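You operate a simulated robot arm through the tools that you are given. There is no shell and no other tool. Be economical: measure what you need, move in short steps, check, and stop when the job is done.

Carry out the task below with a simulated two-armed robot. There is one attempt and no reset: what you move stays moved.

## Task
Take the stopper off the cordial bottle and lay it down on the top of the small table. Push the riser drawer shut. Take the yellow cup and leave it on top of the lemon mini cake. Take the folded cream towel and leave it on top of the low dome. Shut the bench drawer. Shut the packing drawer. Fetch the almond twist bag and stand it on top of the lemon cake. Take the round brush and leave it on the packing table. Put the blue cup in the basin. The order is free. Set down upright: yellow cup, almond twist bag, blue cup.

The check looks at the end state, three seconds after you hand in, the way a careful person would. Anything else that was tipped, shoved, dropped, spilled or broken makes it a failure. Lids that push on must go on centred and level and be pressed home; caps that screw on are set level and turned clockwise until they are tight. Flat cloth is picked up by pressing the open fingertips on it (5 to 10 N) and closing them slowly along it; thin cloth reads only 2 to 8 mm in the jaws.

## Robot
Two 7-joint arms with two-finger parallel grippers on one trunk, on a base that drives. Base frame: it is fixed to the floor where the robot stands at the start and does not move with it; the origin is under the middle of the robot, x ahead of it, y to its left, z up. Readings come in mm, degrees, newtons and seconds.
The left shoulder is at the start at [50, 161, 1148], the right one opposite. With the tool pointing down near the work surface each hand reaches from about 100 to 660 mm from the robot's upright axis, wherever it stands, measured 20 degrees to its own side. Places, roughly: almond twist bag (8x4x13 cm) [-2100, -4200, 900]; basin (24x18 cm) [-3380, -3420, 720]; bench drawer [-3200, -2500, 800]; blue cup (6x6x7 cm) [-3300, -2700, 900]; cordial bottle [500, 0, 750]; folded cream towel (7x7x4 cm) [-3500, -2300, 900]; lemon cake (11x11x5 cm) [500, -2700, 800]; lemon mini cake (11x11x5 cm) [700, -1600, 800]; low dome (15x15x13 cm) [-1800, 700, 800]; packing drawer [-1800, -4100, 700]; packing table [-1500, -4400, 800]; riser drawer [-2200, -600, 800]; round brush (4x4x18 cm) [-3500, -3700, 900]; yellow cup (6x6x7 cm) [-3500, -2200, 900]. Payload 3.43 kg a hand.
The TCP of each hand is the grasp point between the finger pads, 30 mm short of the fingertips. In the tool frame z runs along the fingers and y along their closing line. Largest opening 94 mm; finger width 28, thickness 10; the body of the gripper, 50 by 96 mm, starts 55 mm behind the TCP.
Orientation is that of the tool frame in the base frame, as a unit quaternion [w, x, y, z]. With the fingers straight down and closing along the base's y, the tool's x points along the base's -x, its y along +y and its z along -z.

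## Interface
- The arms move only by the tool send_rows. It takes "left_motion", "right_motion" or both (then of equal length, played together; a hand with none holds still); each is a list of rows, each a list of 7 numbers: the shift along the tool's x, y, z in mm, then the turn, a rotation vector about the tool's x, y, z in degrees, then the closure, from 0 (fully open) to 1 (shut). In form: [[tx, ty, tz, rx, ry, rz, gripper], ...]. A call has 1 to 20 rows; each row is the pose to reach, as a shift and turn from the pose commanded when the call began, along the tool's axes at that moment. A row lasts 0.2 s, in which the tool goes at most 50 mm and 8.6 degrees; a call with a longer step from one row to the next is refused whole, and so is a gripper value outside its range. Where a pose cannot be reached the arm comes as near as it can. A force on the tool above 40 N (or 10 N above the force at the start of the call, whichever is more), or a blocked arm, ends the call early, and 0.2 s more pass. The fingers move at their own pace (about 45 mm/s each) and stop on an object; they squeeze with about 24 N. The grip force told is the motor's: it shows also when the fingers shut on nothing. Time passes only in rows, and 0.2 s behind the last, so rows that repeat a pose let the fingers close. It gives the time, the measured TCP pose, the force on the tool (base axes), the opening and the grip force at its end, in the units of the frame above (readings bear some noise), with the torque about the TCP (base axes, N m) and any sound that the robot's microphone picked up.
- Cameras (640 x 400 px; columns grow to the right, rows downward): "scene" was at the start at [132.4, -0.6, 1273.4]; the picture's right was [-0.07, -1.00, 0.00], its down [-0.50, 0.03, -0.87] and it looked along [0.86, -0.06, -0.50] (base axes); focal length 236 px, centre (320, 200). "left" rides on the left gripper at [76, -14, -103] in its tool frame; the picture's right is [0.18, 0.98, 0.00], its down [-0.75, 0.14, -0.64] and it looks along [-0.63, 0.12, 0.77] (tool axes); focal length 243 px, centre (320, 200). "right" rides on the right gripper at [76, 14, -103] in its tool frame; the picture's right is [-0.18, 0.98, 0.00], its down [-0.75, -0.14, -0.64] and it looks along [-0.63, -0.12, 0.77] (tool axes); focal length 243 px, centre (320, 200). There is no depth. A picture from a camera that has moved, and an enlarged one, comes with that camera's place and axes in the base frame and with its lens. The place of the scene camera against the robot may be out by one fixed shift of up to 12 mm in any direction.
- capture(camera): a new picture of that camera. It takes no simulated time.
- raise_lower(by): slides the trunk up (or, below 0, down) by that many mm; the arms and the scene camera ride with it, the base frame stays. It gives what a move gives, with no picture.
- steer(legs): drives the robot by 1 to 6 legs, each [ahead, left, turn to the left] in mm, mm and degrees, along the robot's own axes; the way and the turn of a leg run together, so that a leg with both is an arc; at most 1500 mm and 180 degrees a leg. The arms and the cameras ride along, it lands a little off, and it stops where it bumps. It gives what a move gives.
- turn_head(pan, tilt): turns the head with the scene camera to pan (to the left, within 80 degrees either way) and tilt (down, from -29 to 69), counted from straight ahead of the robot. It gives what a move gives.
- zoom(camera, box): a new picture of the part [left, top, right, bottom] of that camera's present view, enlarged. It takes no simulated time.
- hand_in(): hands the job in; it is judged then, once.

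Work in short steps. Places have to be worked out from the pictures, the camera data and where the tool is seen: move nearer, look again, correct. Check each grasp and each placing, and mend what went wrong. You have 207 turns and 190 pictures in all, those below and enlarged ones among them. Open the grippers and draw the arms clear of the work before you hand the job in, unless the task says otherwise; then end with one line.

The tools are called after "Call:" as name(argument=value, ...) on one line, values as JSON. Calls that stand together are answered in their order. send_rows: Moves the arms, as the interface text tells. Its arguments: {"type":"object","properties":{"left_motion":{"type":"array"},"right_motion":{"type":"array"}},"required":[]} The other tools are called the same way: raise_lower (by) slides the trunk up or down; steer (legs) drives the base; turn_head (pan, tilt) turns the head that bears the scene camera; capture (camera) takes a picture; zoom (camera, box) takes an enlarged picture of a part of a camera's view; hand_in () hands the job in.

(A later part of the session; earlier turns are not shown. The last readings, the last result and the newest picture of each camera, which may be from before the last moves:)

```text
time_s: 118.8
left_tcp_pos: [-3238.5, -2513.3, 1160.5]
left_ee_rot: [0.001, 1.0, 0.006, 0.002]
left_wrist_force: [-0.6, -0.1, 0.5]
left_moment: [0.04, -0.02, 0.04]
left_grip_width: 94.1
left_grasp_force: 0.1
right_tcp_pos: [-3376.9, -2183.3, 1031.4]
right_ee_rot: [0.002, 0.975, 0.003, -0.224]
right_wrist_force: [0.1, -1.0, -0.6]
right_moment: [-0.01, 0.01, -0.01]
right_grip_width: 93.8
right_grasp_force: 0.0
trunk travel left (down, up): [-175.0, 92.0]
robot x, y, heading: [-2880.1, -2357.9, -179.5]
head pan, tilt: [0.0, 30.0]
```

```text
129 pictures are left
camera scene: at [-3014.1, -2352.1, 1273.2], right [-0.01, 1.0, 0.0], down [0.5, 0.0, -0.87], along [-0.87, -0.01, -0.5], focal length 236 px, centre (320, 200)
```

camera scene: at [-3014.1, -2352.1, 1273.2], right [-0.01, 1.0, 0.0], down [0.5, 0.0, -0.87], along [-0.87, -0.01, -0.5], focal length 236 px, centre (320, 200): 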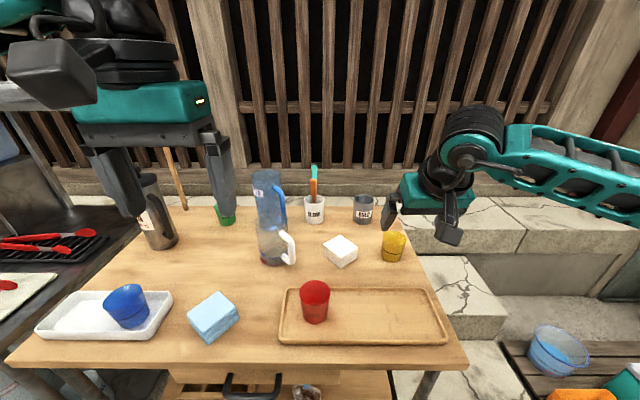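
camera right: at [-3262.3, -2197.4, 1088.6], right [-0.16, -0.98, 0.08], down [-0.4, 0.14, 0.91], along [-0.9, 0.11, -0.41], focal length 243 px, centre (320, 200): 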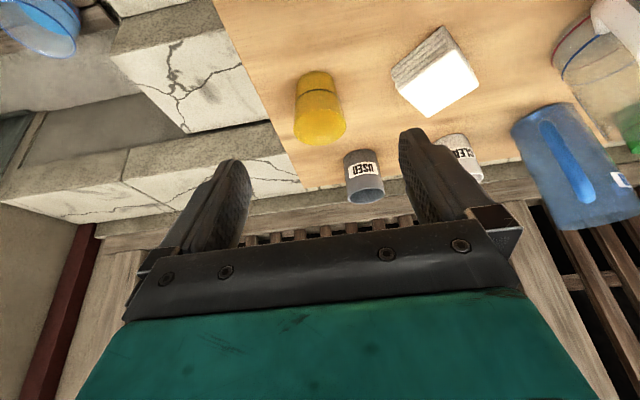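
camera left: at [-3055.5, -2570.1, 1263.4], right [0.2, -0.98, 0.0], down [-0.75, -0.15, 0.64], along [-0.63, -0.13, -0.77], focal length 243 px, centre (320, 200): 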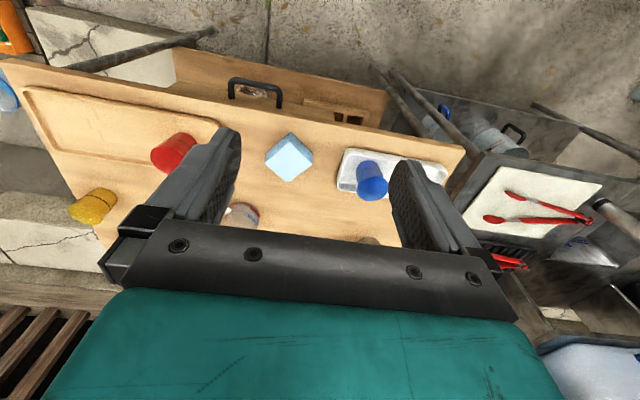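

Yellow cup at [−3457, −2181], z centre ~890. I approach along the tilted tool axis to TCP z≈898.

Call:
send_rows(right_motion=[[-16, -2, 0, 0, 0, 0, 0], [-16, -2, 40, 0, 0, 0, 0], [-16, -2, 80, 0, 0, 0, 0], [-16, -2, 110, 0, 0, 0, 0], [-16, -2, 135, 0, 0, 0, 0], [-16, -2, 154, 0, 0, 0, 0], [-16, -2, 154, 0, 0, 0, 0]])

Call:
capture(camera="right")

Call:
zoom(camera="scene", box=[300, 160, 480, 300])

```text
time_s: 120.4
left_tcp_pos: [-3240.6, -2515.1, 1161.3]
left_ee_rot: [0.001, 1.0, 0.006, 0.002]
left_wrist_force: [1.4, 0.4, 0.2]
left_moment: [-0.01, 0.01, 0.01]
left_grip_width: 94.2
left_grasp_force: 0.1
right_tcp_pos: [-3456.7, -2183.6, 899.0]
right_ee_rot: [0.002, 0.975, 0.003, -0.223]
right_wrist_force: [0.1, 1.0, 0.3]
right_moment: [0.0, 0.02, 0.02]
right_grip_width: 94.1
right_grasp_force: 0.1
trunk travel left (down, up): [-175.0, 92.0]
robot x, y, heading: [-2883.2, -2356.6, -179.5]
head pan, tilt: [0.0, 30.0]
```

```text
128 pictures are left
camera right: at [-3343.5, -2196.3, 956.9], right [-0.16, -0.98, 0.08], down [-0.4, 0.14, 0.91], along [-0.9, 0.11, -0.42], focal length 243 px, centre (320, 200)
```

right: 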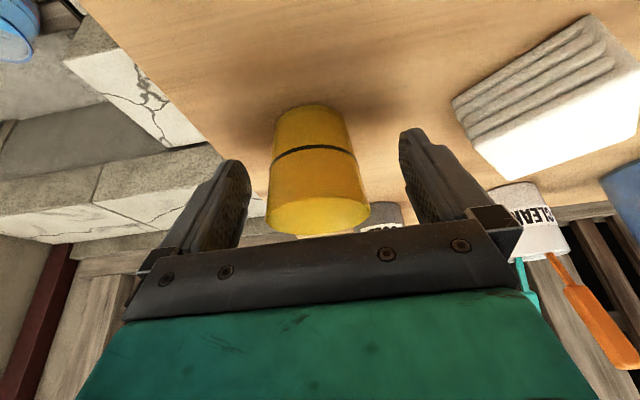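

```text
2.86 times, centred on (390, 230) of scene
camera zoom: at [-3014.1, -2352.0, 1273.2], right [-0.01, 1.0, 0.0], down [0.5, 0.0, -0.87], along [-0.87, -0.01, -0.5], focal length 674 px, centre (120, 114)
```

zoom: 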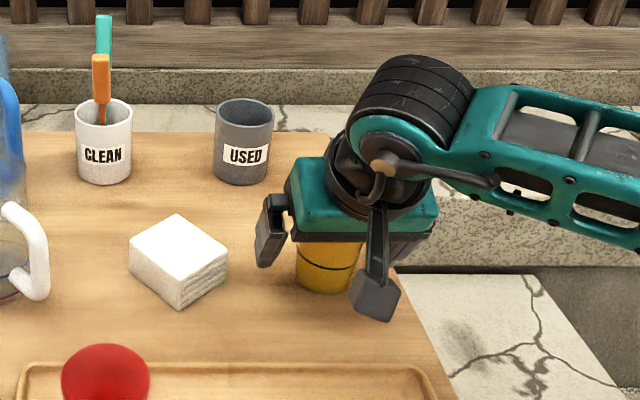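

The cup is centred between the fingers. Close.

Call:
send_rows(right_motion=[[0, 0, 0, 0, 0, 0, 0.2], [0, 0, 0, 0, 0, 0, 0.4], [0, 0, 0, 0, 0, 0, 0.7], [0, 0, 0, 0, 0, 0, 1], [0, 0, 0, 0, 0, 0, 1]])

Call:
send_rows(right_motion=[[-2, 0, -9, 0, 0, 0, 1], [-8, 0, -36, 0, 0, 0, 1], [-17, 0, -72, 0, 0, 0, 1], [-25, 0, -110, 0, 0, 0, 1]])

Call:
capture(camera="right")

```text
time_s: 121.6
left_tcp_pos: [-3238.6, -2513.2, 1159.8]
left_ee_rot: [0.0, 1.0, 0.006, 0.001]
left_wrist_force: [-0.3, 0.0, -0.4]
left_moment: [0.0, 0.0, -0.02]
left_grip_width: 94.0
left_grasp_force: 0.0
right_tcp_pos: [-3457.2, -2183.3, 899.7]
right_ee_rot: [0.003, 0.975, 0.003, -0.223]
right_wrist_force: [-0.1, -0.5, 0.3]
right_moment: [-0.01, 0.02, 0.0]
right_grip_width: 57.5
right_grasp_force: 24.0
trunk travel left (down, up): [-175.0, 92.0]
robot x, y, heading: [-2886.2, -2356.0, -179.8]
head pan, tilt: [0.0, 30.0]
```

```text
time_s: 122.6
left_tcp_pos: [-3238.6, -2514.9, 1160.4]
left_ee_rot: [0.001, 1.0, 0.006, 0.002]
left_wrist_force: [-0.4, -0.1, -0.2]
left_moment: [0.03, 0.01, -0.03]
left_grip_width: 94.3
left_grasp_force: 0.1
right_tcp_pos: [-3430.3, -2183.6, 1011.5]
right_ee_rot: [0.003, 0.975, 0.004, -0.223]
right_wrist_force: [0.2, 0.4, 0.0]
right_moment: [0.0, -0.01, 0.0]
right_grip_width: 56.9
right_grasp_force: 24.1
trunk travel left (down, up): [-175.0, 92.0]
robot x, y, heading: [-2886.0, -2359.3, -179.6]
head pan, tilt: [0.0, 30.0]
```

```text
126 pictures are left
camera right: at [-3316.2, -2195.6, 1069.0], right [-0.16, -0.98, 0.08], down [-0.4, 0.14, 0.91], along [-0.9, 0.11, -0.42], focal length 243 px, centre (320, 200)
```

right: 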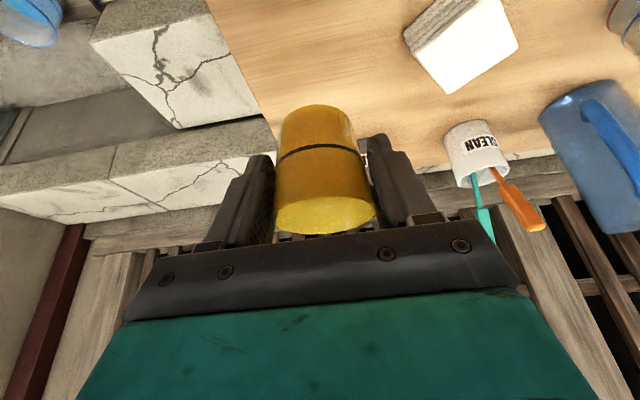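

Yellow cup is held. I draw it back toward the robot, and move the left hand over the blue cup at about [−3287, −2706].

Call:
send_rows(right_motion=[[20, 0, -24, 0, 0, 0, 1], [40, 0, -48, 0, 0, 0, 1], [60, 0, -72, 0, 0, 0, 1], [80, 0, -96, 0, 0, 0, 1], [100, 0, -120, 0, 0, 0, 1], [120, 0, -144, 0, 0, 0, 1], [120, 0, -144, 0, 0, 0, 1]], left_motion=[[-8, 32, 23, 0, 0, 0, 0], [-16, 64, 46, 0, 0, 0, 0], [-24, 96, 70, 0, 0, 0, 0], [-32, 128, 93, 0, 0, 0, 0.1], [-40, 160, 117, 0, 0, 0, 0.2], [-47, 190, 140, 0, 0, 0, 0.2], [-47, 190, 140, 0, 0, 0, 0.2]])

Call:
turn_head(pan=20, tilt=38)

Call:
capture(camera="left")

Call:
capture(camera="scene")

```text
time_s: 124.2
left_tcp_pos: [-3283.2, -2703.2, 1019.0]
left_ee_rot: [0.002, 1.0, 0.006, 0.001]
left_wrist_force: [0.5, 0.2, 0.4]
left_moment: [-0.01, 0.01, 0.0]
left_grip_width: 75.5
left_grasp_force: 0.0
right_tcp_pos: [-3257.7, -2180.5, 1086.3]
right_ee_rot: [0.003, 0.975, 0.003, -0.223]
right_wrist_force: [0.2, -0.3, -0.1]
right_moment: [-0.02, -0.04, 0.0]
right_grip_width: 57.0
right_grasp_force: 24.1
trunk travel left (down, up): [-175.0, 92.0]
robot x, y, heading: [-2884.6, -2355.0, -179.5]
head pan, tilt: [0.0, 30.0]
```

```text
time_s: 125.0
left_tcp_pos: [-3283.6, -2702.7, 1020.6]
left_ee_rot: [0.001, 1.0, 0.006, 0.002]
left_wrist_force: [-0.7, -0.1, 0.8]
left_moment: [0.01, -0.03, 0.02]
left_grip_width: 75.2
left_grasp_force: 0.1
right_tcp_pos: [-3259.3, -2179.8, 1086.6]
right_ee_rot: [0.003, 0.975, 0.004, -0.224]
right_wrist_force: [0.6, -0.1, -0.7]
right_moment: [0.02, 0.01, 0.0]
right_grip_width: 56.9
right_grasp_force: 23.6
trunk travel left (down, up): [-175.0, 92.0]
robot x, y, heading: [-2886.3, -2357.4, -179.8]
head pan, tilt: [20.0, 38.0]
```

```text
125 pictures are left
camera left: at [-3209.2, -2688.5, 1123.2], right [0.2, -0.98, 0.0], down [-0.75, -0.15, 0.64], along [-0.63, -0.13, -0.77], focal length 243 px, centre (320, 200)
```

left: 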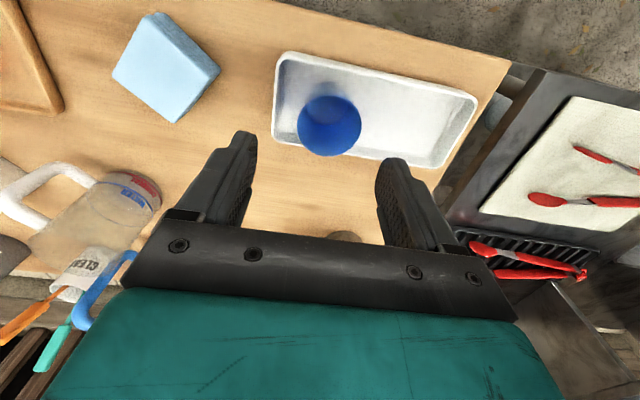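

```text
124 pictures are left
camera scene: at [-3004.7, -2381.4, 1260.8], right [-0.35, 0.94, 0.0], down [0.58, 0.21, -0.79], along [-0.74, -0.27, -0.62], focal length 236 px, centre (320, 200)
```

scene: 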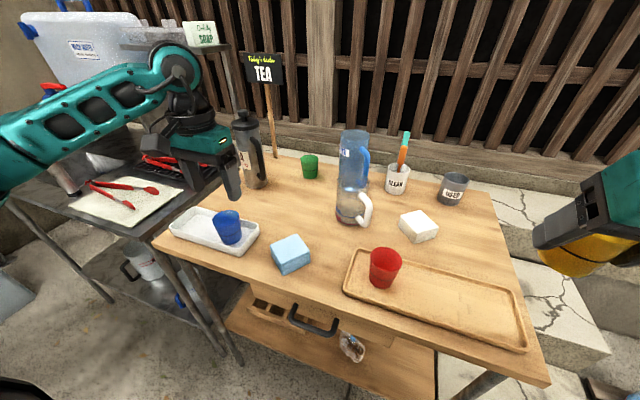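

Blue cup at about [−3298, −2714]. I go above it to z 970 and check alignment.

Call:
send_rows(left_motion=[[-7, 6, 20, 0, 0, 0, 0.15], [-14, 11, 48, 0, 0, 0, 0.15], [-14, 11, 48, 0, 0, 0, 0.15]])

Call:
capture(camera="left")

Call:
zoom(camera="scene", box=[140, 90, 320, 270])

```text
time_s: 125.8
left_tcp_pos: [-3298.9, -2715.2, 971.7]
left_ee_rot: [0.001, 1.0, 0.006, 0.002]
left_wrist_force: [-0.4, 0.2, 0.1]
left_moment: [-0.01, -0.04, 0.01]
left_grip_width: 79.9
left_grasp_force: 0.1
right_tcp_pos: [-3257.4, -2180.3, 1086.9]
right_ee_rot: [0.002, 0.975, 0.003, -0.224]
right_wrist_force: [0.2, 0.8, -0.2]
right_moment: [0.03, 0.0, 0.01]
right_grip_width: 57.0
right_grasp_force: 24.5
trunk travel left (down, up): [-175.0, 92.0]
robot x, y, heading: [-2883.7, -2357.0, -179.8]
head pan, tilt: [20.0, 38.0]
```

```text
123 pictures are left
camera left: at [-3222.7, -2699.4, 1074.8], right [0.2, -0.98, 0.0], down [-0.75, -0.15, 0.64], along [-0.63, -0.13, -0.77], focal length 243 px, centre (320, 200)
```

left: 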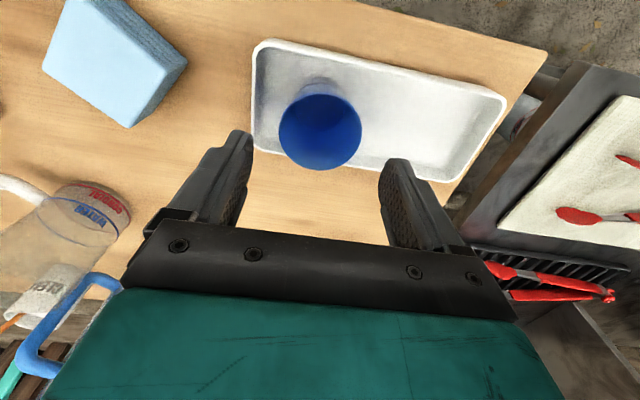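

```text
2.22 times, centred on (230, 180) of scene
camera zoom: at [-3004.6, -2381.4, 1260.8], right [-0.35, 0.94, 0.0], down [0.58, 0.21, -0.79], along [-0.74, -0.27, -0.62], focal length 524 px, centre (520, 244)
```

zoom: 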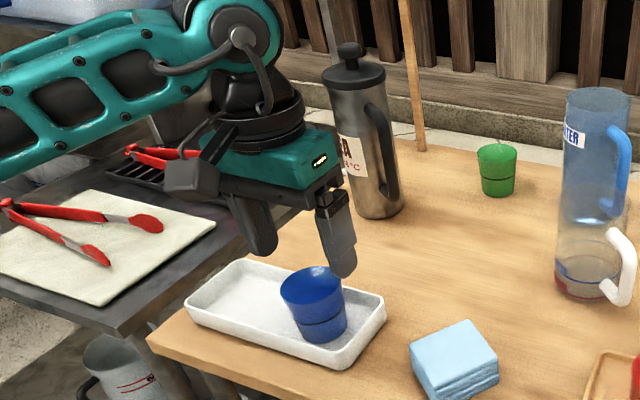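

Cup width in the picture implies its rim is at z≈905 (table ≈836), and the hand is right above it. I descend to TCP z≈884 and close.

Call:
send_rows(left_motion=[[0, 0, 30, 0, 0, 0, 0.15], [0, 0, 55, 0, 0, 0, 0.15], [0, 0, 75, 0, 0, 0, 0.15], [0, 0, 87, 0, 0, 0, 0.15], [0, 0, 87, 0, 0, 0, 0.15]])

Call:
zoom(camera="scene", box=[140, 110, 320, 270])

Call:
capture(camera="left")

```text
time_s: 127.0
left_tcp_pos: [-3298.3, -2715.8, 886.8]
left_ee_rot: [0.001, 1.0, 0.006, 0.002]
left_wrist_force: [0.4, -0.5, 0.0]
left_moment: [0.04, 0.01, 0.01]
left_grip_width: 79.6
left_grasp_force: 0.2
right_tcp_pos: [-3259.5, -2180.7, 1087.1]
right_ee_rot: [0.003, 0.975, 0.003, -0.223]
right_wrist_force: [0.0, -0.7, -0.6]
right_moment: [0.0, 0.0, 0.0]
right_grip_width: 56.9
right_grasp_force: 23.6
trunk travel left (down, up): [-175.0, 92.0]
robot x, y, heading: [-2885.6, -2357.0, -179.6]
head pan, tilt: [20.0, 38.0]
```

```text
2.50 times, centred on (230, 190) of scene
camera zoom: at [-3004.6, -2381.5, 1260.8], right [-0.35, 0.94, 0.0], down [0.58, 0.21, -0.79], along [-0.74, -0.27, -0.62], focal length 589 px, centre (545, 225)
```

zoom: 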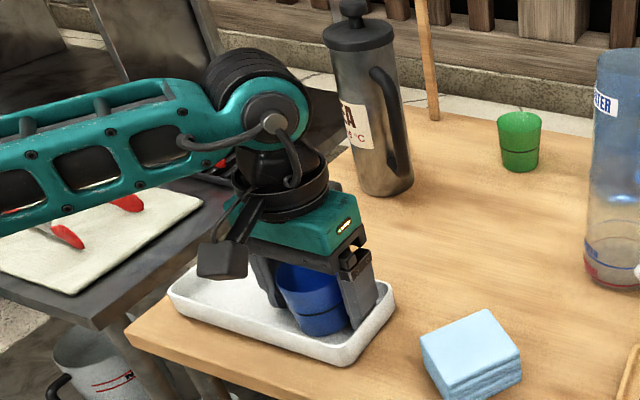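

```text
120 pictures are left
camera left: at [-3222.2, -2699.9, 989.7], right [0.2, -0.98, 0.0], down [-0.75, -0.15, 0.64], along [-0.63, -0.13, -0.77], focal length 243 px, centre (320, 200)
```

left: 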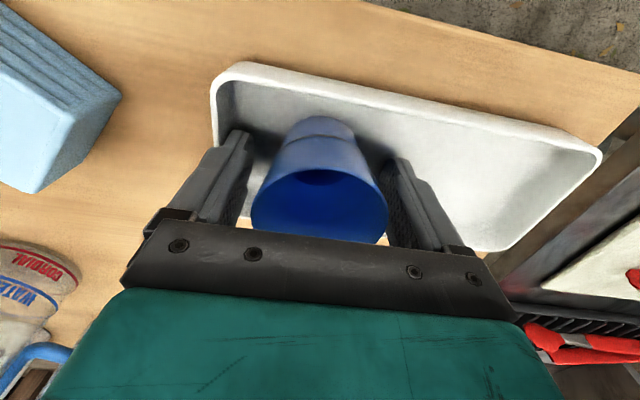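

Cup sits well between the fingers. Close and lift.

Call:
send_rows(left_motion=[[0, 0, 0, 0, 0, 0, 0.3], [0, 0, 0, 0, 0, 0, 0.6], [0, 0, 0, 0, 0, 0, 1], [0, 0, 0, 0, 0, 0, 1], [0, 0, -10, 0, 0, 0, 1], [0, 0, -40, 0, 0, 0, 1], [0, 0, -80, 0, 0, 0, 1], [0, 0, -120, 0, 0, 0, 1], [0, 0, -160, 0, 0, 0, 1], [30, 0, -190, 0, 0, 0, 1]])

Call:
capture(camera="scene")

```text
time_s: 129.2
left_tcp_pos: [-3267.5, -2714.9, 1079.7]
left_ee_rot: [0.001, 1.0, 0.005, 0.002]
left_wrist_force: [-0.1, 0.5, -0.3]
left_moment: [-0.02, -0.03, -0.01]
left_grip_width: 56.7
left_grasp_force: 23.8
right_tcp_pos: [-3258.4, -2181.1, 1086.7]
right_ee_rot: [0.002, 0.975, 0.003, -0.223]
right_wrist_force: [-0.7, -0.2, -0.7]
right_moment: [-0.03, -0.01, 0.02]
right_grip_width: 56.7
right_grasp_force: 24.5
trunk travel left (down, up): [-175.0, 92.0]
robot x, y, heading: [-2887.5, -2352.5, -179.3]
head pan, tilt: [20.0, 38.0]
```

```text
119 pictures are left
camera scene: at [-3004.0, -2381.5, 1260.9], right [-0.35, 0.94, 0.0], down [0.58, 0.21, -0.79], along [-0.74, -0.27, -0.61], focal length 236 px, centre (320, 200)
```

scene: 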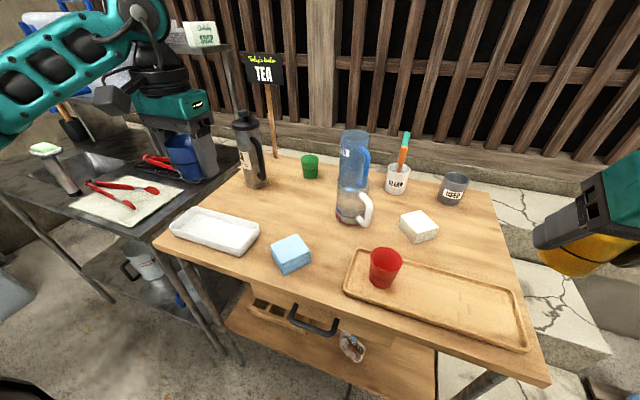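

Both cups held. I back off and strafe south to the wash stand to see the basin.

Call:
steer(legs=[[-190, 0, 0], [0, 850, 0]])

Call:
turn_head(pan=12, tilt=32)

Call:
capture(camera="scene")

```text
time_s: 138.2
left_tcp_pos: [-3064.0, -3567.1, 1078.0]
left_ee_rot: [0.001, 1.0, 0.013, 0.002]
left_wrist_force: [-1.2, -1.0, 0.0]
left_moment: [0.01, 0.03, 0.0]
left_grip_width: 56.5
left_grasp_force: 23.9
right_tcp_pos: [-3061.3, -3031.1, 1086.4]
right_ee_rot: [0.004, 0.975, 0.01, -0.223]
right_wrist_force: [-0.3, -0.3, -0.8]
right_moment: [0.02, -0.01, -0.01]
right_grip_width: 56.7
right_grasp_force: 24.5
trunk travel left (down, up): [-175.0, 92.0]
robot x, y, heading: [-2687.5, -3203.1, -178.8]
head pan, tilt: [20.0, 38.0]
```

```text
time_s: 138.9
left_tcp_pos: [-3063.9, -3566.9, 1079.7]
left_ee_rot: [0.001, 1.0, 0.012, 0.002]
left_wrist_force: [0.4, 0.4, 0.2]
left_moment: [0.0, 0.0, -0.01]
left_grip_width: 56.6
left_grasp_force: 23.6
right_tcp_pos: [-3061.0, -3031.9, 1086.4]
right_ee_rot: [0.004, 0.975, 0.01, -0.223]
right_wrist_force: [-0.6, -0.2, 0.7]
right_moment: [-0.03, -0.02, 0.0]
right_grip_width: 56.8
right_grasp_force: 24.0
trunk travel left (down, up): [-175.0, 92.0]
robot x, y, heading: [-2685.2, -3202.9, -179.0]
head pan, tilt: [12.0, 32.0]
```

```text
118 pictures are left
camera scene: at [-2811.3, -3218.3, 1270.0], right [-0.23, 0.97, 0.0], down [0.52, 0.12, -0.85], along [-0.83, -0.19, -0.53], focal length 236 px, centre (320, 200)
```

scene: 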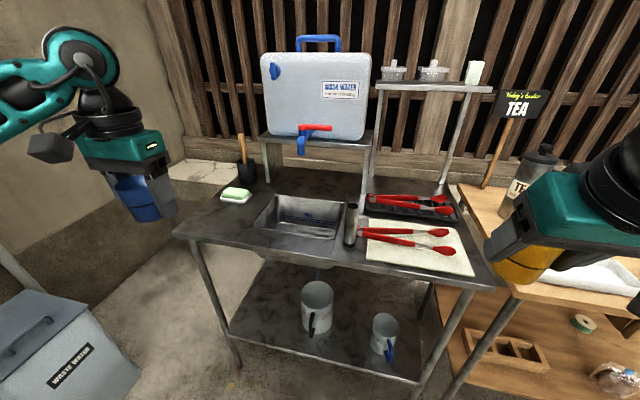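

The basin is the sink recess centred about [−3375, −3412]; the brush stands in a dark pot left of it. I zoom to check details and drive 180 mm closer.

Call:
zoom(camera="scene", box=[190, 110, 390, 260])

Call:
steer(legs=[[180, 0, -1]])

Call:
turn_head(pan=18, tilt=45)

Call:
capture(camera="scene")

```text
2.67 times, centred on (290, 185) of scene
camera zoom: at [-2811.3, -3218.3, 1270.0], right [-0.23, 0.97, 0.0], down [0.52, 0.12, -0.85], along [-0.83, -0.19, -0.53], focal length 629 px, centre (400, 240)
```

zoom: 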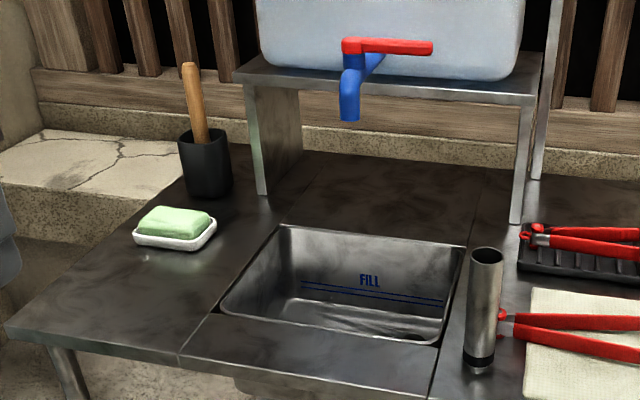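

```text
time_s: 140.4
left_tcp_pos: [-3248.7, -3560.4, 1079.2]
left_ee_rot: [0.001, 1.0, 0.002, 0.002]
left_wrist_force: [0.2, -0.2, -0.9]
left_moment: [-0.01, -0.03, 0.0]
left_grip_width: 56.6
left_grasp_force: 23.9
right_tcp_pos: [-3234.4, -3025.8, 1086.0]
right_ee_rot: [0.001, 0.975, 0.0, -0.224]
right_wrist_force: [-0.5, -0.7, -1.6]
right_moment: [-0.02, 0.0, -0.02]
right_grip_width: 56.4
right_grasp_force: 24.3
trunk travel left (down, up): [-175.0, 92.0]
robot x, y, heading: [-2862.2, -3206.3, 180.3]
head pan, tilt: [12.0, 32.0]
```

```text
time_s: 141.2
left_tcp_pos: [-3247.9, -3561.3, 1078.4]
left_ee_rot: [0.001, 1.0, 0.003, 0.002]
left_wrist_force: [-0.1, 0.2, -0.2]
left_moment: [0.02, 0.01, 0.03]
left_grip_width: 56.6
left_grasp_force: 24.0
right_tcp_pos: [-3235.5, -3024.6, 1086.4]
right_ee_rot: [0.001, 0.975, 0.0, -0.223]
right_wrist_force: [-0.2, 0.7, 0.1]
right_moment: [-0.01, -0.02, -0.03]
right_grip_width: 56.2
right_grasp_force: 24.4
trunk travel left (down, up): [-175.0, 92.0]
robot x, y, heading: [-2865.5, -3204.4, 179.8]
head pan, tilt: [18.0, 45.0]
```

```text
116 pictures are left
camera scene: at [-2978.6, -3223.8, 1250.6], right [-0.31, 0.95, 0.0], down [0.67, 0.22, -0.71], along [-0.67, -0.22, -0.71], focal length 236 px, centre (320, 200)
```

scene: 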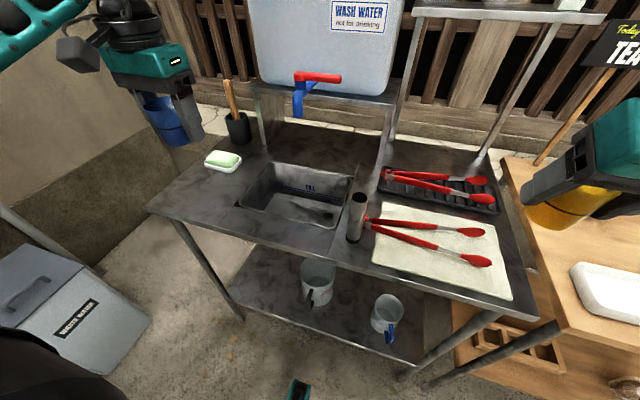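

Basin spans x −3290…−3473, y −3291…−3535. I bring the blue cup over its middle.

Call:
send_rows(left_motion=[[-23, -30, 0, 0, 0, 0, 1], [-47, -60, 0, 0, 0, 0, 1], [-70, -90, 10, 0, 0, 0, 1], [-94, -120, 40, 0, 0, 0, 1], [-120, -148, 78, 0, 0, 0, 1], [-120, -148, 118, 0, 0, 0, 1], [-120, -148, 118, 0, 0, 0, 1]])

Call:
capture(camera="left")

Call:
zoom(camera="scene", box=[180, 60, 420, 260])

```text
refused: row 5 steps farther than a row can; nothing moved
```

```text
115 pictures are left
camera left: at [-3173.3, -3546.7, 1181.2], right [0.19, -0.98, 0.0], down [-0.76, -0.14, 0.64], along [-0.63, -0.12, -0.77], focal length 243 px, centre (320, 200)
```

left: 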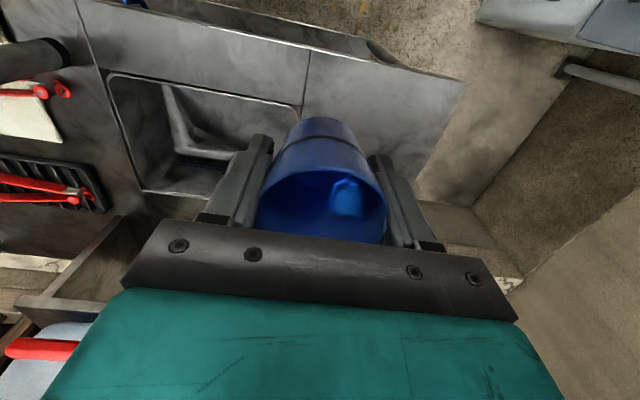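

```text
2.00 times, centred on (300, 160) of scene
camera zoom: at [-2978.6, -3223.8, 1250.6], right [-0.31, 0.95, 0.0], down [0.67, 0.22, -0.71], along [-0.67, -0.22, -0.71], focal length 471 px, centre (360, 280)
```

zoom: 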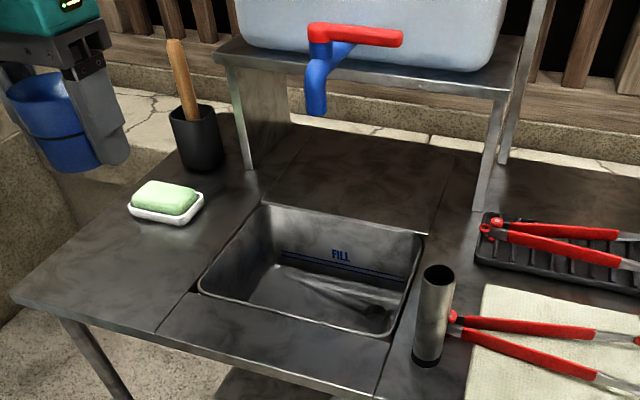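

Step too long; resend with finer rows.

Call:
send_rows(left_motion=[[-23, -30, 0, 0, 0, 0, 1], [-47, -60, 0, 0, 0, 0, 1], [-70, -90, 10, 0, 0, 0, 1], [-94, -120, 25, 0, 0, 0, 1], [-112, -148, 45, 0, 0, 0, 1], [-112, -148, 85, 0, 0, 0, 1], [-112, -148, 120, 0, 0, 0, 1], [-112, -148, 120, 0, 0, 0, 1]])

Call:
capture(camera="left")

Call:
zoom(camera="scene", box=[180, 60, 420, 260])

```text
time_s: 143.0
left_tcp_pos: [-3360.6, -3414.3, 956.2]
left_ee_rot: [0.001, 1.0, 0.002, 0.0]
left_wrist_force: [0.3, -1.1, -0.3]
left_moment: [0.01, -0.01, -0.02]
left_grip_width: 56.4
left_grasp_force: 24.5
right_tcp_pos: [-3234.6, -3025.6, 1087.4]
right_ee_rot: [0.001, 0.975, 0.0, -0.224]
right_wrist_force: [0.1, -0.3, -0.8]
right_moment: [0.03, -0.02, 0.0]
right_grip_width: 56.6
right_grasp_force: 24.3
trunk travel left (down, up): [-175.0, 92.0]
robot x, y, heading: [-2865.1, -3206.9, 180.2]
head pan, tilt: [18.0, 45.0]
```

```text
113 pictures are left
camera left: at [-3285.1, -3398.9, 1058.4], right [0.19, -0.98, 0.0], down [-0.75, -0.14, 0.64], along [-0.63, -0.12, -0.77], focal length 243 px, centre (320, 200)
```

left: 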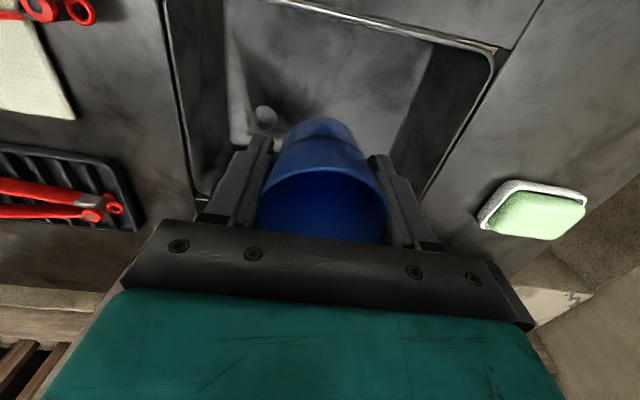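

```text
2.00 times, centred on (300, 160) of scene
camera zoom: at [-2978.5, -3223.8, 1250.6], right [-0.31, 0.95, 0.0], down [0.67, 0.22, -0.71], along [-0.67, -0.22, -0.71], focal length 471 px, centre (360, 280)
```

zoom: 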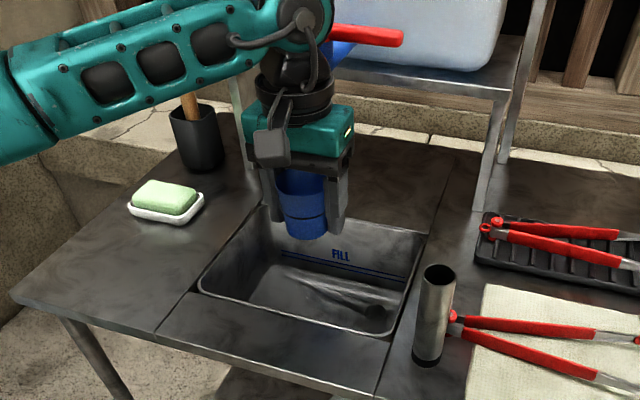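

I lower the cup into the basin, slowly near the floor.

Call:
send_rows(left_motion=[[0, 0, 35, 0, 0, 0, 1], [0, 0, 70, 0, 0, 0, 1], [0, 0, 105, 0, 0, 0, 1], [0, 0, 130, 0, 0, 0, 1], [0, 0, 150, 0, 0, 0, 1], [0, 0, 160, 0, 0, 0, 1], [0, 0, 166, 0, 0, 0, 1], [0, 0, 166, 0, 0, 0, 1]])

Call:
zoom(camera="scene", box=[180, 60, 420, 260])

Call:
capture(camera="left")

```text
time_s: 144.8
left_tcp_pos: [-3359.1, -3415.4, 790.2]
left_ee_rot: [0.001, 1.0, 0.001, 0.002]
left_wrist_force: [0.3, 0.6, 0.0]
left_moment: [-0.04, -0.01, 0.02]
left_grip_width: 56.7
left_grasp_force: 23.8
right_tcp_pos: [-3234.3, -3026.5, 1086.2]
right_ee_rot: [0.002, 0.975, -0.001, -0.223]
right_wrist_force: [-0.8, 0.2, -0.3]
right_moment: [0.02, 0.02, 0.02]
right_grip_width: 56.4
right_grasp_force: 24.0
trunk travel left (down, up): [-175.0, 92.0]
robot x, y, heading: [-2860.1, -3206.3, 180.1]
head pan, tilt: [18.0, 45.0]
```

```text
2.00 times, centred on (300, 160) of scene
camera zoom: at [-2978.5, -3223.9, 1250.6], right [-0.31, 0.95, 0.0], down [0.67, 0.22, -0.71], along [-0.67, -0.22, -0.71], focal length 471 px, centre (360, 280)
```

zoom: 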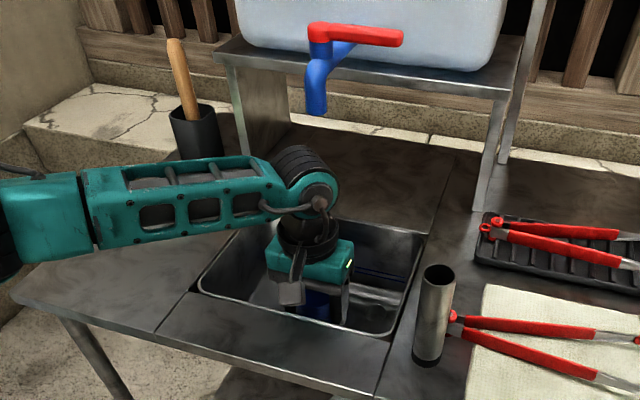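

```text
110 pictures are left
camera left: at [-3284.6, -3400.3, 893.3], right [0.19, -0.98, 0.0], down [-0.76, -0.14, 0.64], along [-0.63, -0.12, -0.77], focal length 243 px, centre (320, 200)
```

left: 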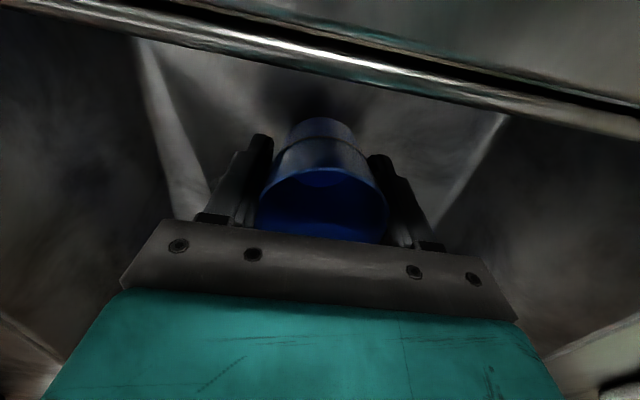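

Still free; continue down in small steps until it touches.

Call:
send_rows(left_motion=[[0, 0, 4, 0, 0, 0, 1], [0, 0, 8, 0, 0, 0, 1], [0, 0, 11, 0, 0, 0, 1], [0, 0, 14, 0, 0, 0, 1], [0, 0, 17, 0, 0, 0, 1], [0, 0, 20, 0, 0, 0, 1], [0, 0, 22, 0, 0, 0, 1], [0, 0, 24, 0, 0, 0, 1]])

Call:
capture(camera="left")

```text
time_s: 146.6
left_tcp_pos: [-3360.8, -3416.3, 769.1]
left_ee_rot: [0.0, 1.0, 0.002, 0.001]
left_wrist_force: [0.2, -0.3, -0.7]
left_moment: [-0.03, 0.01, 0.02]
left_grip_width: 56.4
left_grasp_force: 23.9
right_tcp_pos: [-3234.8, -3025.7, 1087.1]
right_ee_rot: [0.002, 0.975, 0.0, -0.223]
right_wrist_force: [0.4, 0.0, 0.4]
right_moment: [0.0, 0.0, 0.0]
right_grip_width: 56.4
right_grasp_force: 23.7
trunk travel left (down, up): [-175.0, 92.0]
robot x, y, heading: [-2862.8, -3202.9, 179.8]
head pan, tilt: [18.0, 45.0]
```

```text
109 pictures are left
camera left: at [-3285.2, -3400.3, 870.5], right [0.19, -0.98, 0.0], down [-0.76, -0.14, 0.64], along [-0.63, -0.12, -0.77], focal length 243 px, centre (320, 200)
```

left: 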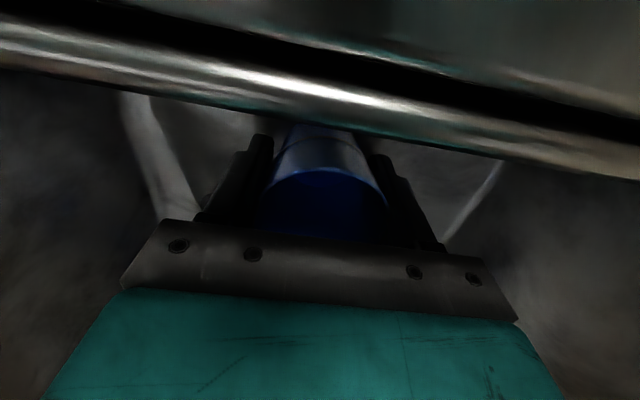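

Not yet touching and the hand camera nears the front rim; I shift 30 mm inward and continue down.

Call:
send_rows(left_motion=[[-15, 0, 0, 0, 0, 0, 1], [-32, 0, 0, 0, 0, 0, 1], [-32, 0, 4, 0, 0, 0, 1], [-32, 0, 8, 0, 0, 0, 1], [-32, 0, 11, 0, 0, 0, 1], [-32, 0, 14, 0, 0, 0, 1], [-32, 0, 17, 0, 0, 0, 1], [-32, 0, 20, 0, 0, 0, 1], [-32, 0, 23, 0, 0, 0, 1], [-32, 0, 26, 0, 0, 0, 1]])

Call:
capture(camera="left")

Call:
zoom(camera="scene", box=[220, 100, 400, 250])

```text
time_s: 148.1
left_tcp_pos: [-3395.1, -3413.7, 759.1]
left_ee_rot: [-0.001, 1.0, 0.004, -0.002]
left_wrist_force: [7.4, 0.0, 18.8]
left_moment: [-0.45, -0.43, 0.24]
left_grip_width: 56.5
left_grasp_force: 23.8
right_tcp_pos: [-3232.6, -3024.9, 1087.7]
right_ee_rot: [0.002, 0.975, 0.0, -0.224]
right_wrist_force: [0.6, 0.1, -0.3]
right_moment: [-0.03, 0.03, -0.03]
right_grip_width: 56.2
right_grasp_force: 23.6
trunk travel left (down, up): [-175.0, 92.0]
robot x, y, heading: [-2862.8, -3206.6, 180.2]
head pan, tilt: [18.0, 45.0]
stopped in row 7 (left hand): the force on the tool passed its limit at 44 N (the readings are from after the stop); the commanded pose is now the measured one
```

```text
108 pictures are left
camera left: at [-3318.9, -3399.8, 862.1], right [0.19, -0.98, 0.0], down [-0.75, -0.15, 0.65], along [-0.63, -0.12, -0.76], focal length 243 px, centre (320, 200)
```

left: 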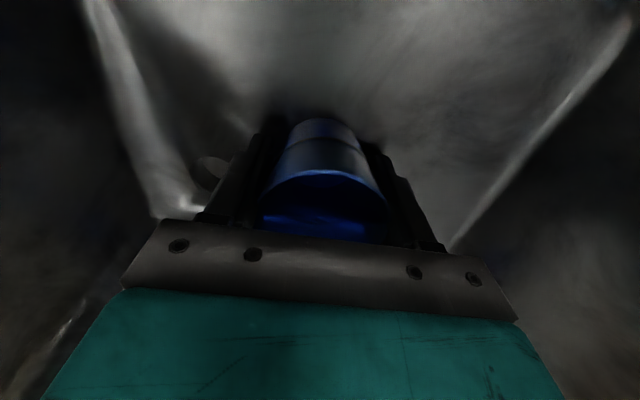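

```text
2.67 times, centred on (310, 175) of scene
camera zoom: at [-2976.5, -3223.3, 1250.7], right [-0.31, 0.95, 0.0], down [0.67, 0.22, -0.71], along [-0.67, -0.22, -0.71], focal length 629 px, centre (347, 267)
```

zoom: 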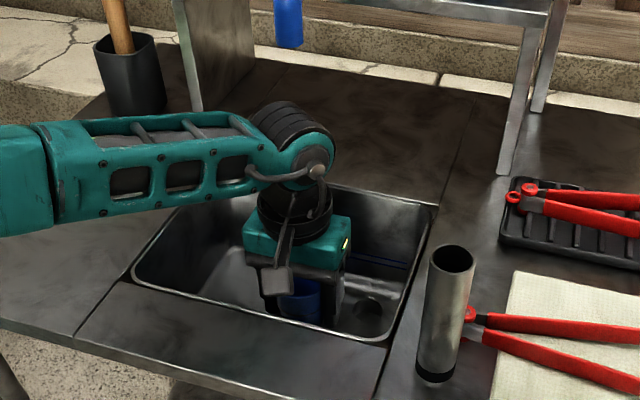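

Contact at TCP z 759, cup on the basin floor. I ease 1 mm, open, and lift straight out.

Call:
send_rows(left_motion=[[0, 0, -1, 0, 0, 0, 1], [0, 0, -1, 0, 0, 0, 0.6], [0, 0, -1, 0, 0, 0, 0.3], [0, 0, -1, 0, 0, 0, 0.1], [0, 0, -1, 0, 0, 0, 0.1], [0, 0, -25, 0, 0, 0, 0.1], [0, 0, -60, 0, 0, 0, 0.1], [0, 0, -100, 0, 0, 0, 0.1], [0, 0, -150, 0, 0, 0, 0.1], [0, 0, -200, 0, 0, 0, 0.1], [0, 0, -250, 0, 0, 0, 0.1], [0, 0, -300, 0, 0, 0, 0.1]])

Call:
capture(camera="left")

Call:
capture(camera="scene")

```text
time_s: 150.2
left_tcp_pos: [-3338.4, -3418.7, 836.6]
left_ee_rot: [0.01, 0.995, -0.001, 0.094]
left_wrist_force: [0.4, -0.2, 0.2]
left_moment: [-0.01, -0.01, 0.02]
left_grip_width: 84.8
left_grasp_force: 0.0
right_tcp_pos: [-3232.9, -3025.8, 1088.2]
right_ee_rot: [0.003, 0.975, 0.001, -0.224]
right_wrist_force: [0.3, -0.4, -0.6]
right_moment: [0.0, -0.01, 0.07]
right_grip_width: 56.3
right_grasp_force: 24.2
trunk travel left (down, up): [-175.0, 92.0]
robot x, y, heading: [-2860.1, -3206.7, -179.9]
head pan, tilt: [18.0, 45.0]
stopped in row 10 (left hand): the arm was blocked; the commanded pose is now the measured one
```

```text
106 pictures are left
camera left: at [-3283.9, -3402.7, 952.4], right [0.18, -0.98, 0.06], down [-0.86, -0.13, 0.49], along [-0.48, -0.13, -0.87], focal length 243 px, centre (320, 200)
```

left: 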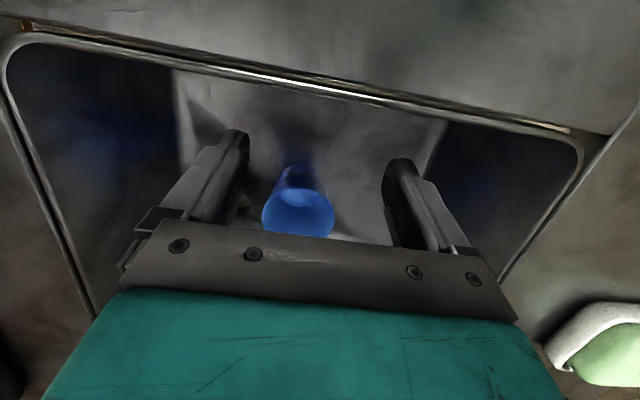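

```text
105 pictures are left
camera scene: at [-2976.2, -3223.0, 1252.9], right [-0.31, 0.95, 0.0], down [0.67, 0.22, -0.71], along [-0.67, -0.22, -0.71], focal length 236 px, centre (320, 200)
```

scene: 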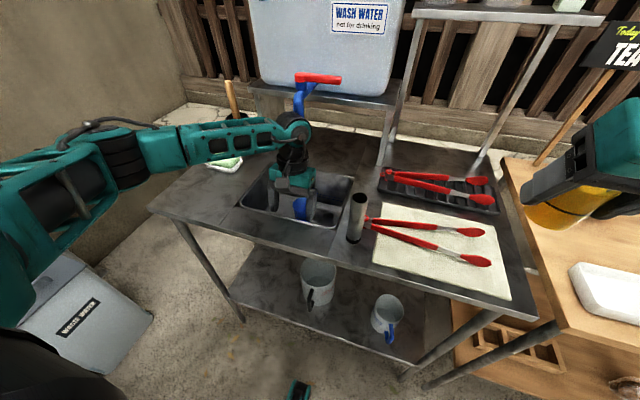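

The cup stands in the basin, but the lift was blocked, likely the wrist under the tap. I check by zooming before moving.

Call:
zoom(camera="scene", box=[220, 60, 380, 240])

```text
2.22 times, centred on (300, 150) of scene
camera zoom: at [-2976.2, -3223.0, 1252.9], right [-0.31, 0.95, 0.0], down [0.67, 0.22, -0.71], along [-0.67, -0.22, -0.71], focal length 524 px, centre (364, 311)
```

zoom: 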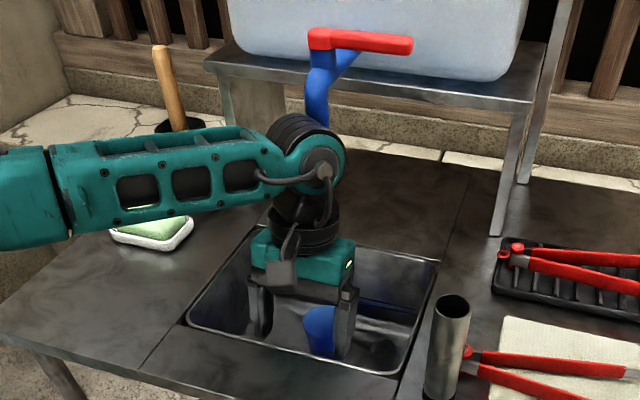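

The wrist is just beneath the tap spout; nothing displaced. I tilt the hand forward to bring the wrist away from the tap, then lift toward the robot.

Call:
send_rows(left_motion=[[0, 0, 0, 0, -6, 0, 0.1], [0, 0, 0, 0, -12, 0, 0.1], [0, 0, 0, 0, -18, 0, 0.1], [0, 0, 0, 0, -25, 0, 0.1], [8, 0, 1, 0, -32, 0, 0.1], [15, 0, 1, 0, -35, 0, 0.1], [22, 0, -15, 0, -35, 0, 0.1]])

Call:
zoom(camera="scene", box=[220, 60, 380, 240])

```text
time_s: 151.8
left_tcp_pos: [-3321.0, -3421.1, 854.9]
left_ee_rot: [0.01, 0.978, -0.003, -0.209]
left_wrist_force: [-0.2, 0.2, -1.2]
left_moment: [0.0, -0.01, -0.02]
left_grip_width: 84.6
left_grasp_force: 0.1
right_tcp_pos: [-3235.1, -3027.4, 1086.9]
right_ee_rot: [0.002, 0.975, 0.001, -0.223]
right_wrist_force: [-0.1, 0.4, 0.2]
right_moment: [0.01, 0.02, 0.01]
right_grip_width: 56.3
right_grasp_force: 23.6
trunk travel left (down, up): [-175.0, 92.0]
robot x, y, heading: [-2864.9, -3204.5, -180.0]
head pan, tilt: [18.0, 45.0]
```

```text
2.22 times, centred on (300, 150) of scene
camera zoom: at [-2977.5, -3224.3, 1250.6], right [-0.31, 0.95, 0.0], down [0.67, 0.22, -0.71], along [-0.67, -0.22, -0.71], focal length 524 px, centre (364, 311)
```

zoom: 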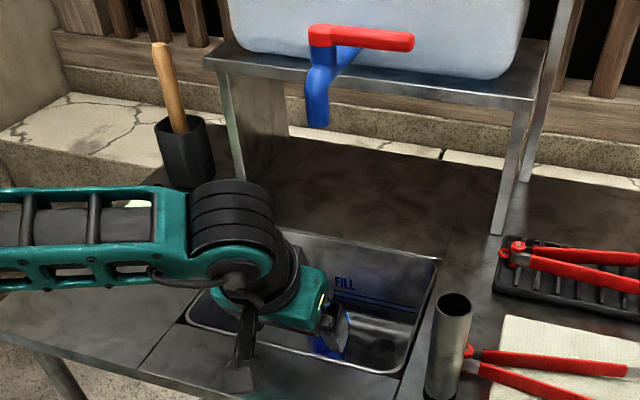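

Free. Now lift clear.

Call:
send_rows(left_motion=[[0, 0, -30, 0, 0, 0, 0.1], [-8, 0, -65, 0, 0, 0, 0.1], [-16, 0, -95, 0, 0, 0, 0.1], [-25, 0, -125, 0, 0, 0, 0.1], [-34, 0, -149, 0, 0, 0, 0.1], [-34, 0, -149, 0, 0, 0, 0.1]])

Call:
capture(camera="left")

Call:
capture(camera="scene")

```text
time_s: 153.2
left_tcp_pos: [-3292.4, -3416.3, 1005.9]
left_ee_rot: [0.01, 0.978, -0.003, -0.209]
left_wrist_force: [0.2, 0.5, -0.4]
left_moment: [0.0, 0.01, 0.0]
left_grip_width: 84.6
left_grasp_force: 0.2
right_tcp_pos: [-3235.0, -3027.0, 1086.7]
right_ee_rot: [0.002, 0.975, 0.001, -0.224]
right_wrist_force: [-0.1, -0.4, 0.0]
right_moment: [-0.04, 0.0, 0.01]
right_grip_width: 56.3
right_grasp_force: 24.3
trunk travel left (down, up): [-175.0, 92.0]
robot x, y, heading: [-2862.0, -3205.3, -179.9]
head pan, tilt: [18.0, 45.0]
```

```text
102 pictures are left
camera left: at [-3180.9, -3401.6, 1067.2], right [0.16, -0.98, -0.06], down [-0.43, -0.12, 0.9], along [-0.89, -0.12, -0.44], focal length 243 px, centre (320, 200)
```

left: 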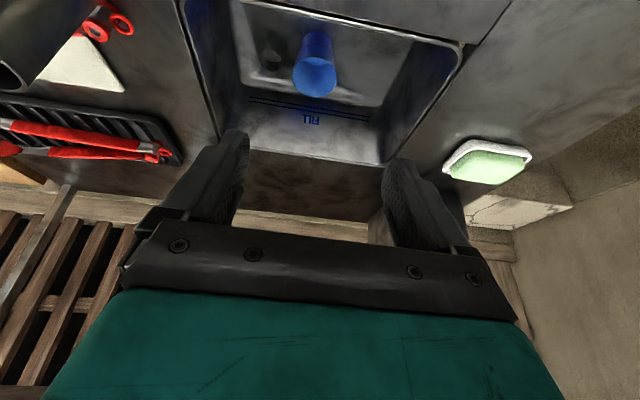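

```text
101 pictures are left
camera scene: at [-2977.5, -3224.3, 1250.5], right [-0.31, 0.95, 0.0], down [0.67, 0.22, -0.71], along [-0.67, -0.22, -0.71], focal length 236 px, centre (320, 200)
```

scene: 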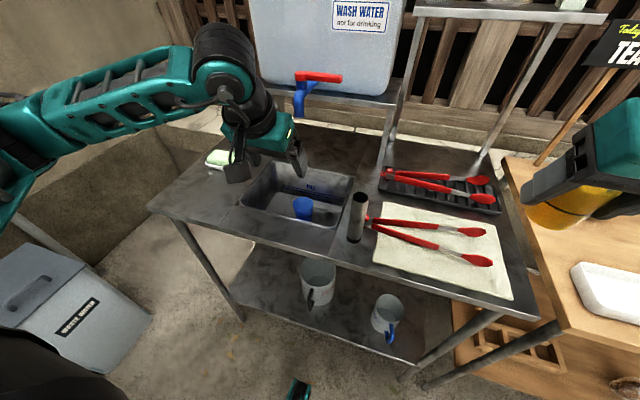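

Blue cup stands upright in the basin. Next the brush in the pot at about [−3544, −3675]; I strafe 250 mm south with the hand raised.

Call:
send_rows(left_motion=[[0, 0, -40, 0, 0, 0, 0.4], [0, 0, -80, 0, 0, 0, 0.4], [0, 0, -110, 0, 0, 0, 0.4]])

Call:
steer(legs=[[0, 260, 0]])

Call:
turn_head(pan=20, tilt=30)

Call:
capture(camera="scene")

Call:
capture(camera="left")

```text
time_s: 154.0
left_tcp_pos: [-3245.3, -3414.6, 1106.0]
left_ee_rot: [0.01, 0.978, -0.004, -0.208]
left_wrist_force: [-0.8, -0.1, 0.0]
left_moment: [-0.02, 0.0, 0.0]
left_grip_width: 56.6
left_grasp_force: 0.1
right_tcp_pos: [-3232.3, -3026.6, 1086.6]
right_ee_rot: [0.002, 0.975, 0.001, -0.223]
right_wrist_force: [0.3, -0.2, -0.1]
right_moment: [0.0, 0.01, 0.0]
right_grip_width: 56.2
right_grasp_force: 24.4
trunk travel left (down, up): [-175.0, 92.0]
robot x, y, heading: [-2862.6, -3208.9, -179.9]
head pan, tilt: [18.0, 45.0]
```

```text
time_s: 156.9
left_tcp_pos: [-3245.9, -3679.7, 1103.8]
left_ee_rot: [0.008, 0.978, -0.003, -0.209]
left_wrist_force: [0.2, -0.3, 0.8]
left_moment: [0.02, -0.01, 0.0]
left_grip_width: 56.5
left_grasp_force: 0.1
right_tcp_pos: [-3233.9, -3292.5, 1086.3]
right_ee_rot: [0.002, 0.975, 0.0, -0.223]
right_wrist_force: [0.0, -0.6, -0.9]
right_moment: [0.02, 0.0, 0.01]
right_grip_width: 56.4
right_grasp_force: 24.0
trunk travel left (down, up): [-175.0, 92.0]
robot x, y, heading: [-2864.6, -3467.3, 180.1]
head pan, tilt: [18.0, 45.0]
```

```text
time_s: 157.7
left_tcp_pos: [-3245.9, -3681.1, 1103.8]
left_ee_rot: [0.01, 0.978, -0.005, -0.209]
left_wrist_force: [-0.4, -0.9, 0.0]
left_moment: [0.05, -0.01, -0.02]
left_grip_width: 56.7
left_grasp_force: 0.0
right_tcp_pos: [-3233.6, -3291.8, 1085.5]
right_ee_rot: [0.002, 0.975, 0.0, -0.224]
right_wrist_force: [0.1, -0.3, 0.4]
right_moment: [-0.01, 0.01, 0.04]
right_grip_width: 56.3
right_grasp_force: 23.8
trunk travel left (down, up): [-175.0, 92.0]
robot x, y, heading: [-2863.3, -3470.6, 180.0]
head pan, tilt: [20.0, 30.0]
```

```text
100 pictures are left
camera scene: at [-2985.0, -3495.5, 1273.1], right [-0.34, 0.94, 0.0], down [0.47, 0.17, -0.87], along [-0.81, -0.3, -0.5], focal length 236 px, centre (320, 200)
```

scene: 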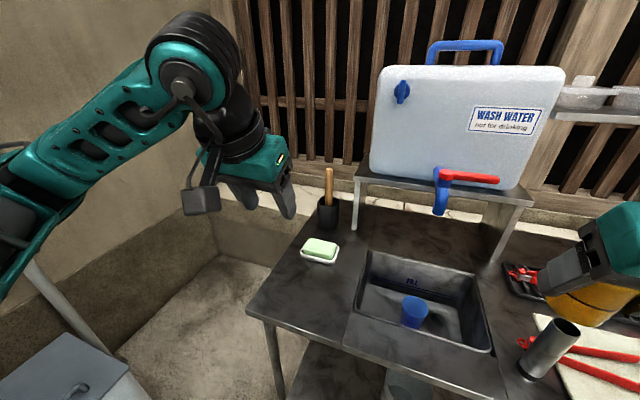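

```text
99 pictures are left
camera left: at [-3135.0, -3665.0, 1166.7], right [0.16, -0.98, -0.06], down [-0.43, -0.12, 0.9], along [-0.89, -0.12, -0.44], focal length 243 px, centre (320, 200)
```

left: 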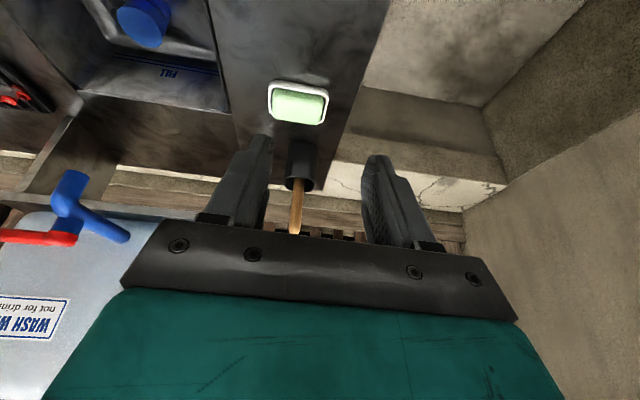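

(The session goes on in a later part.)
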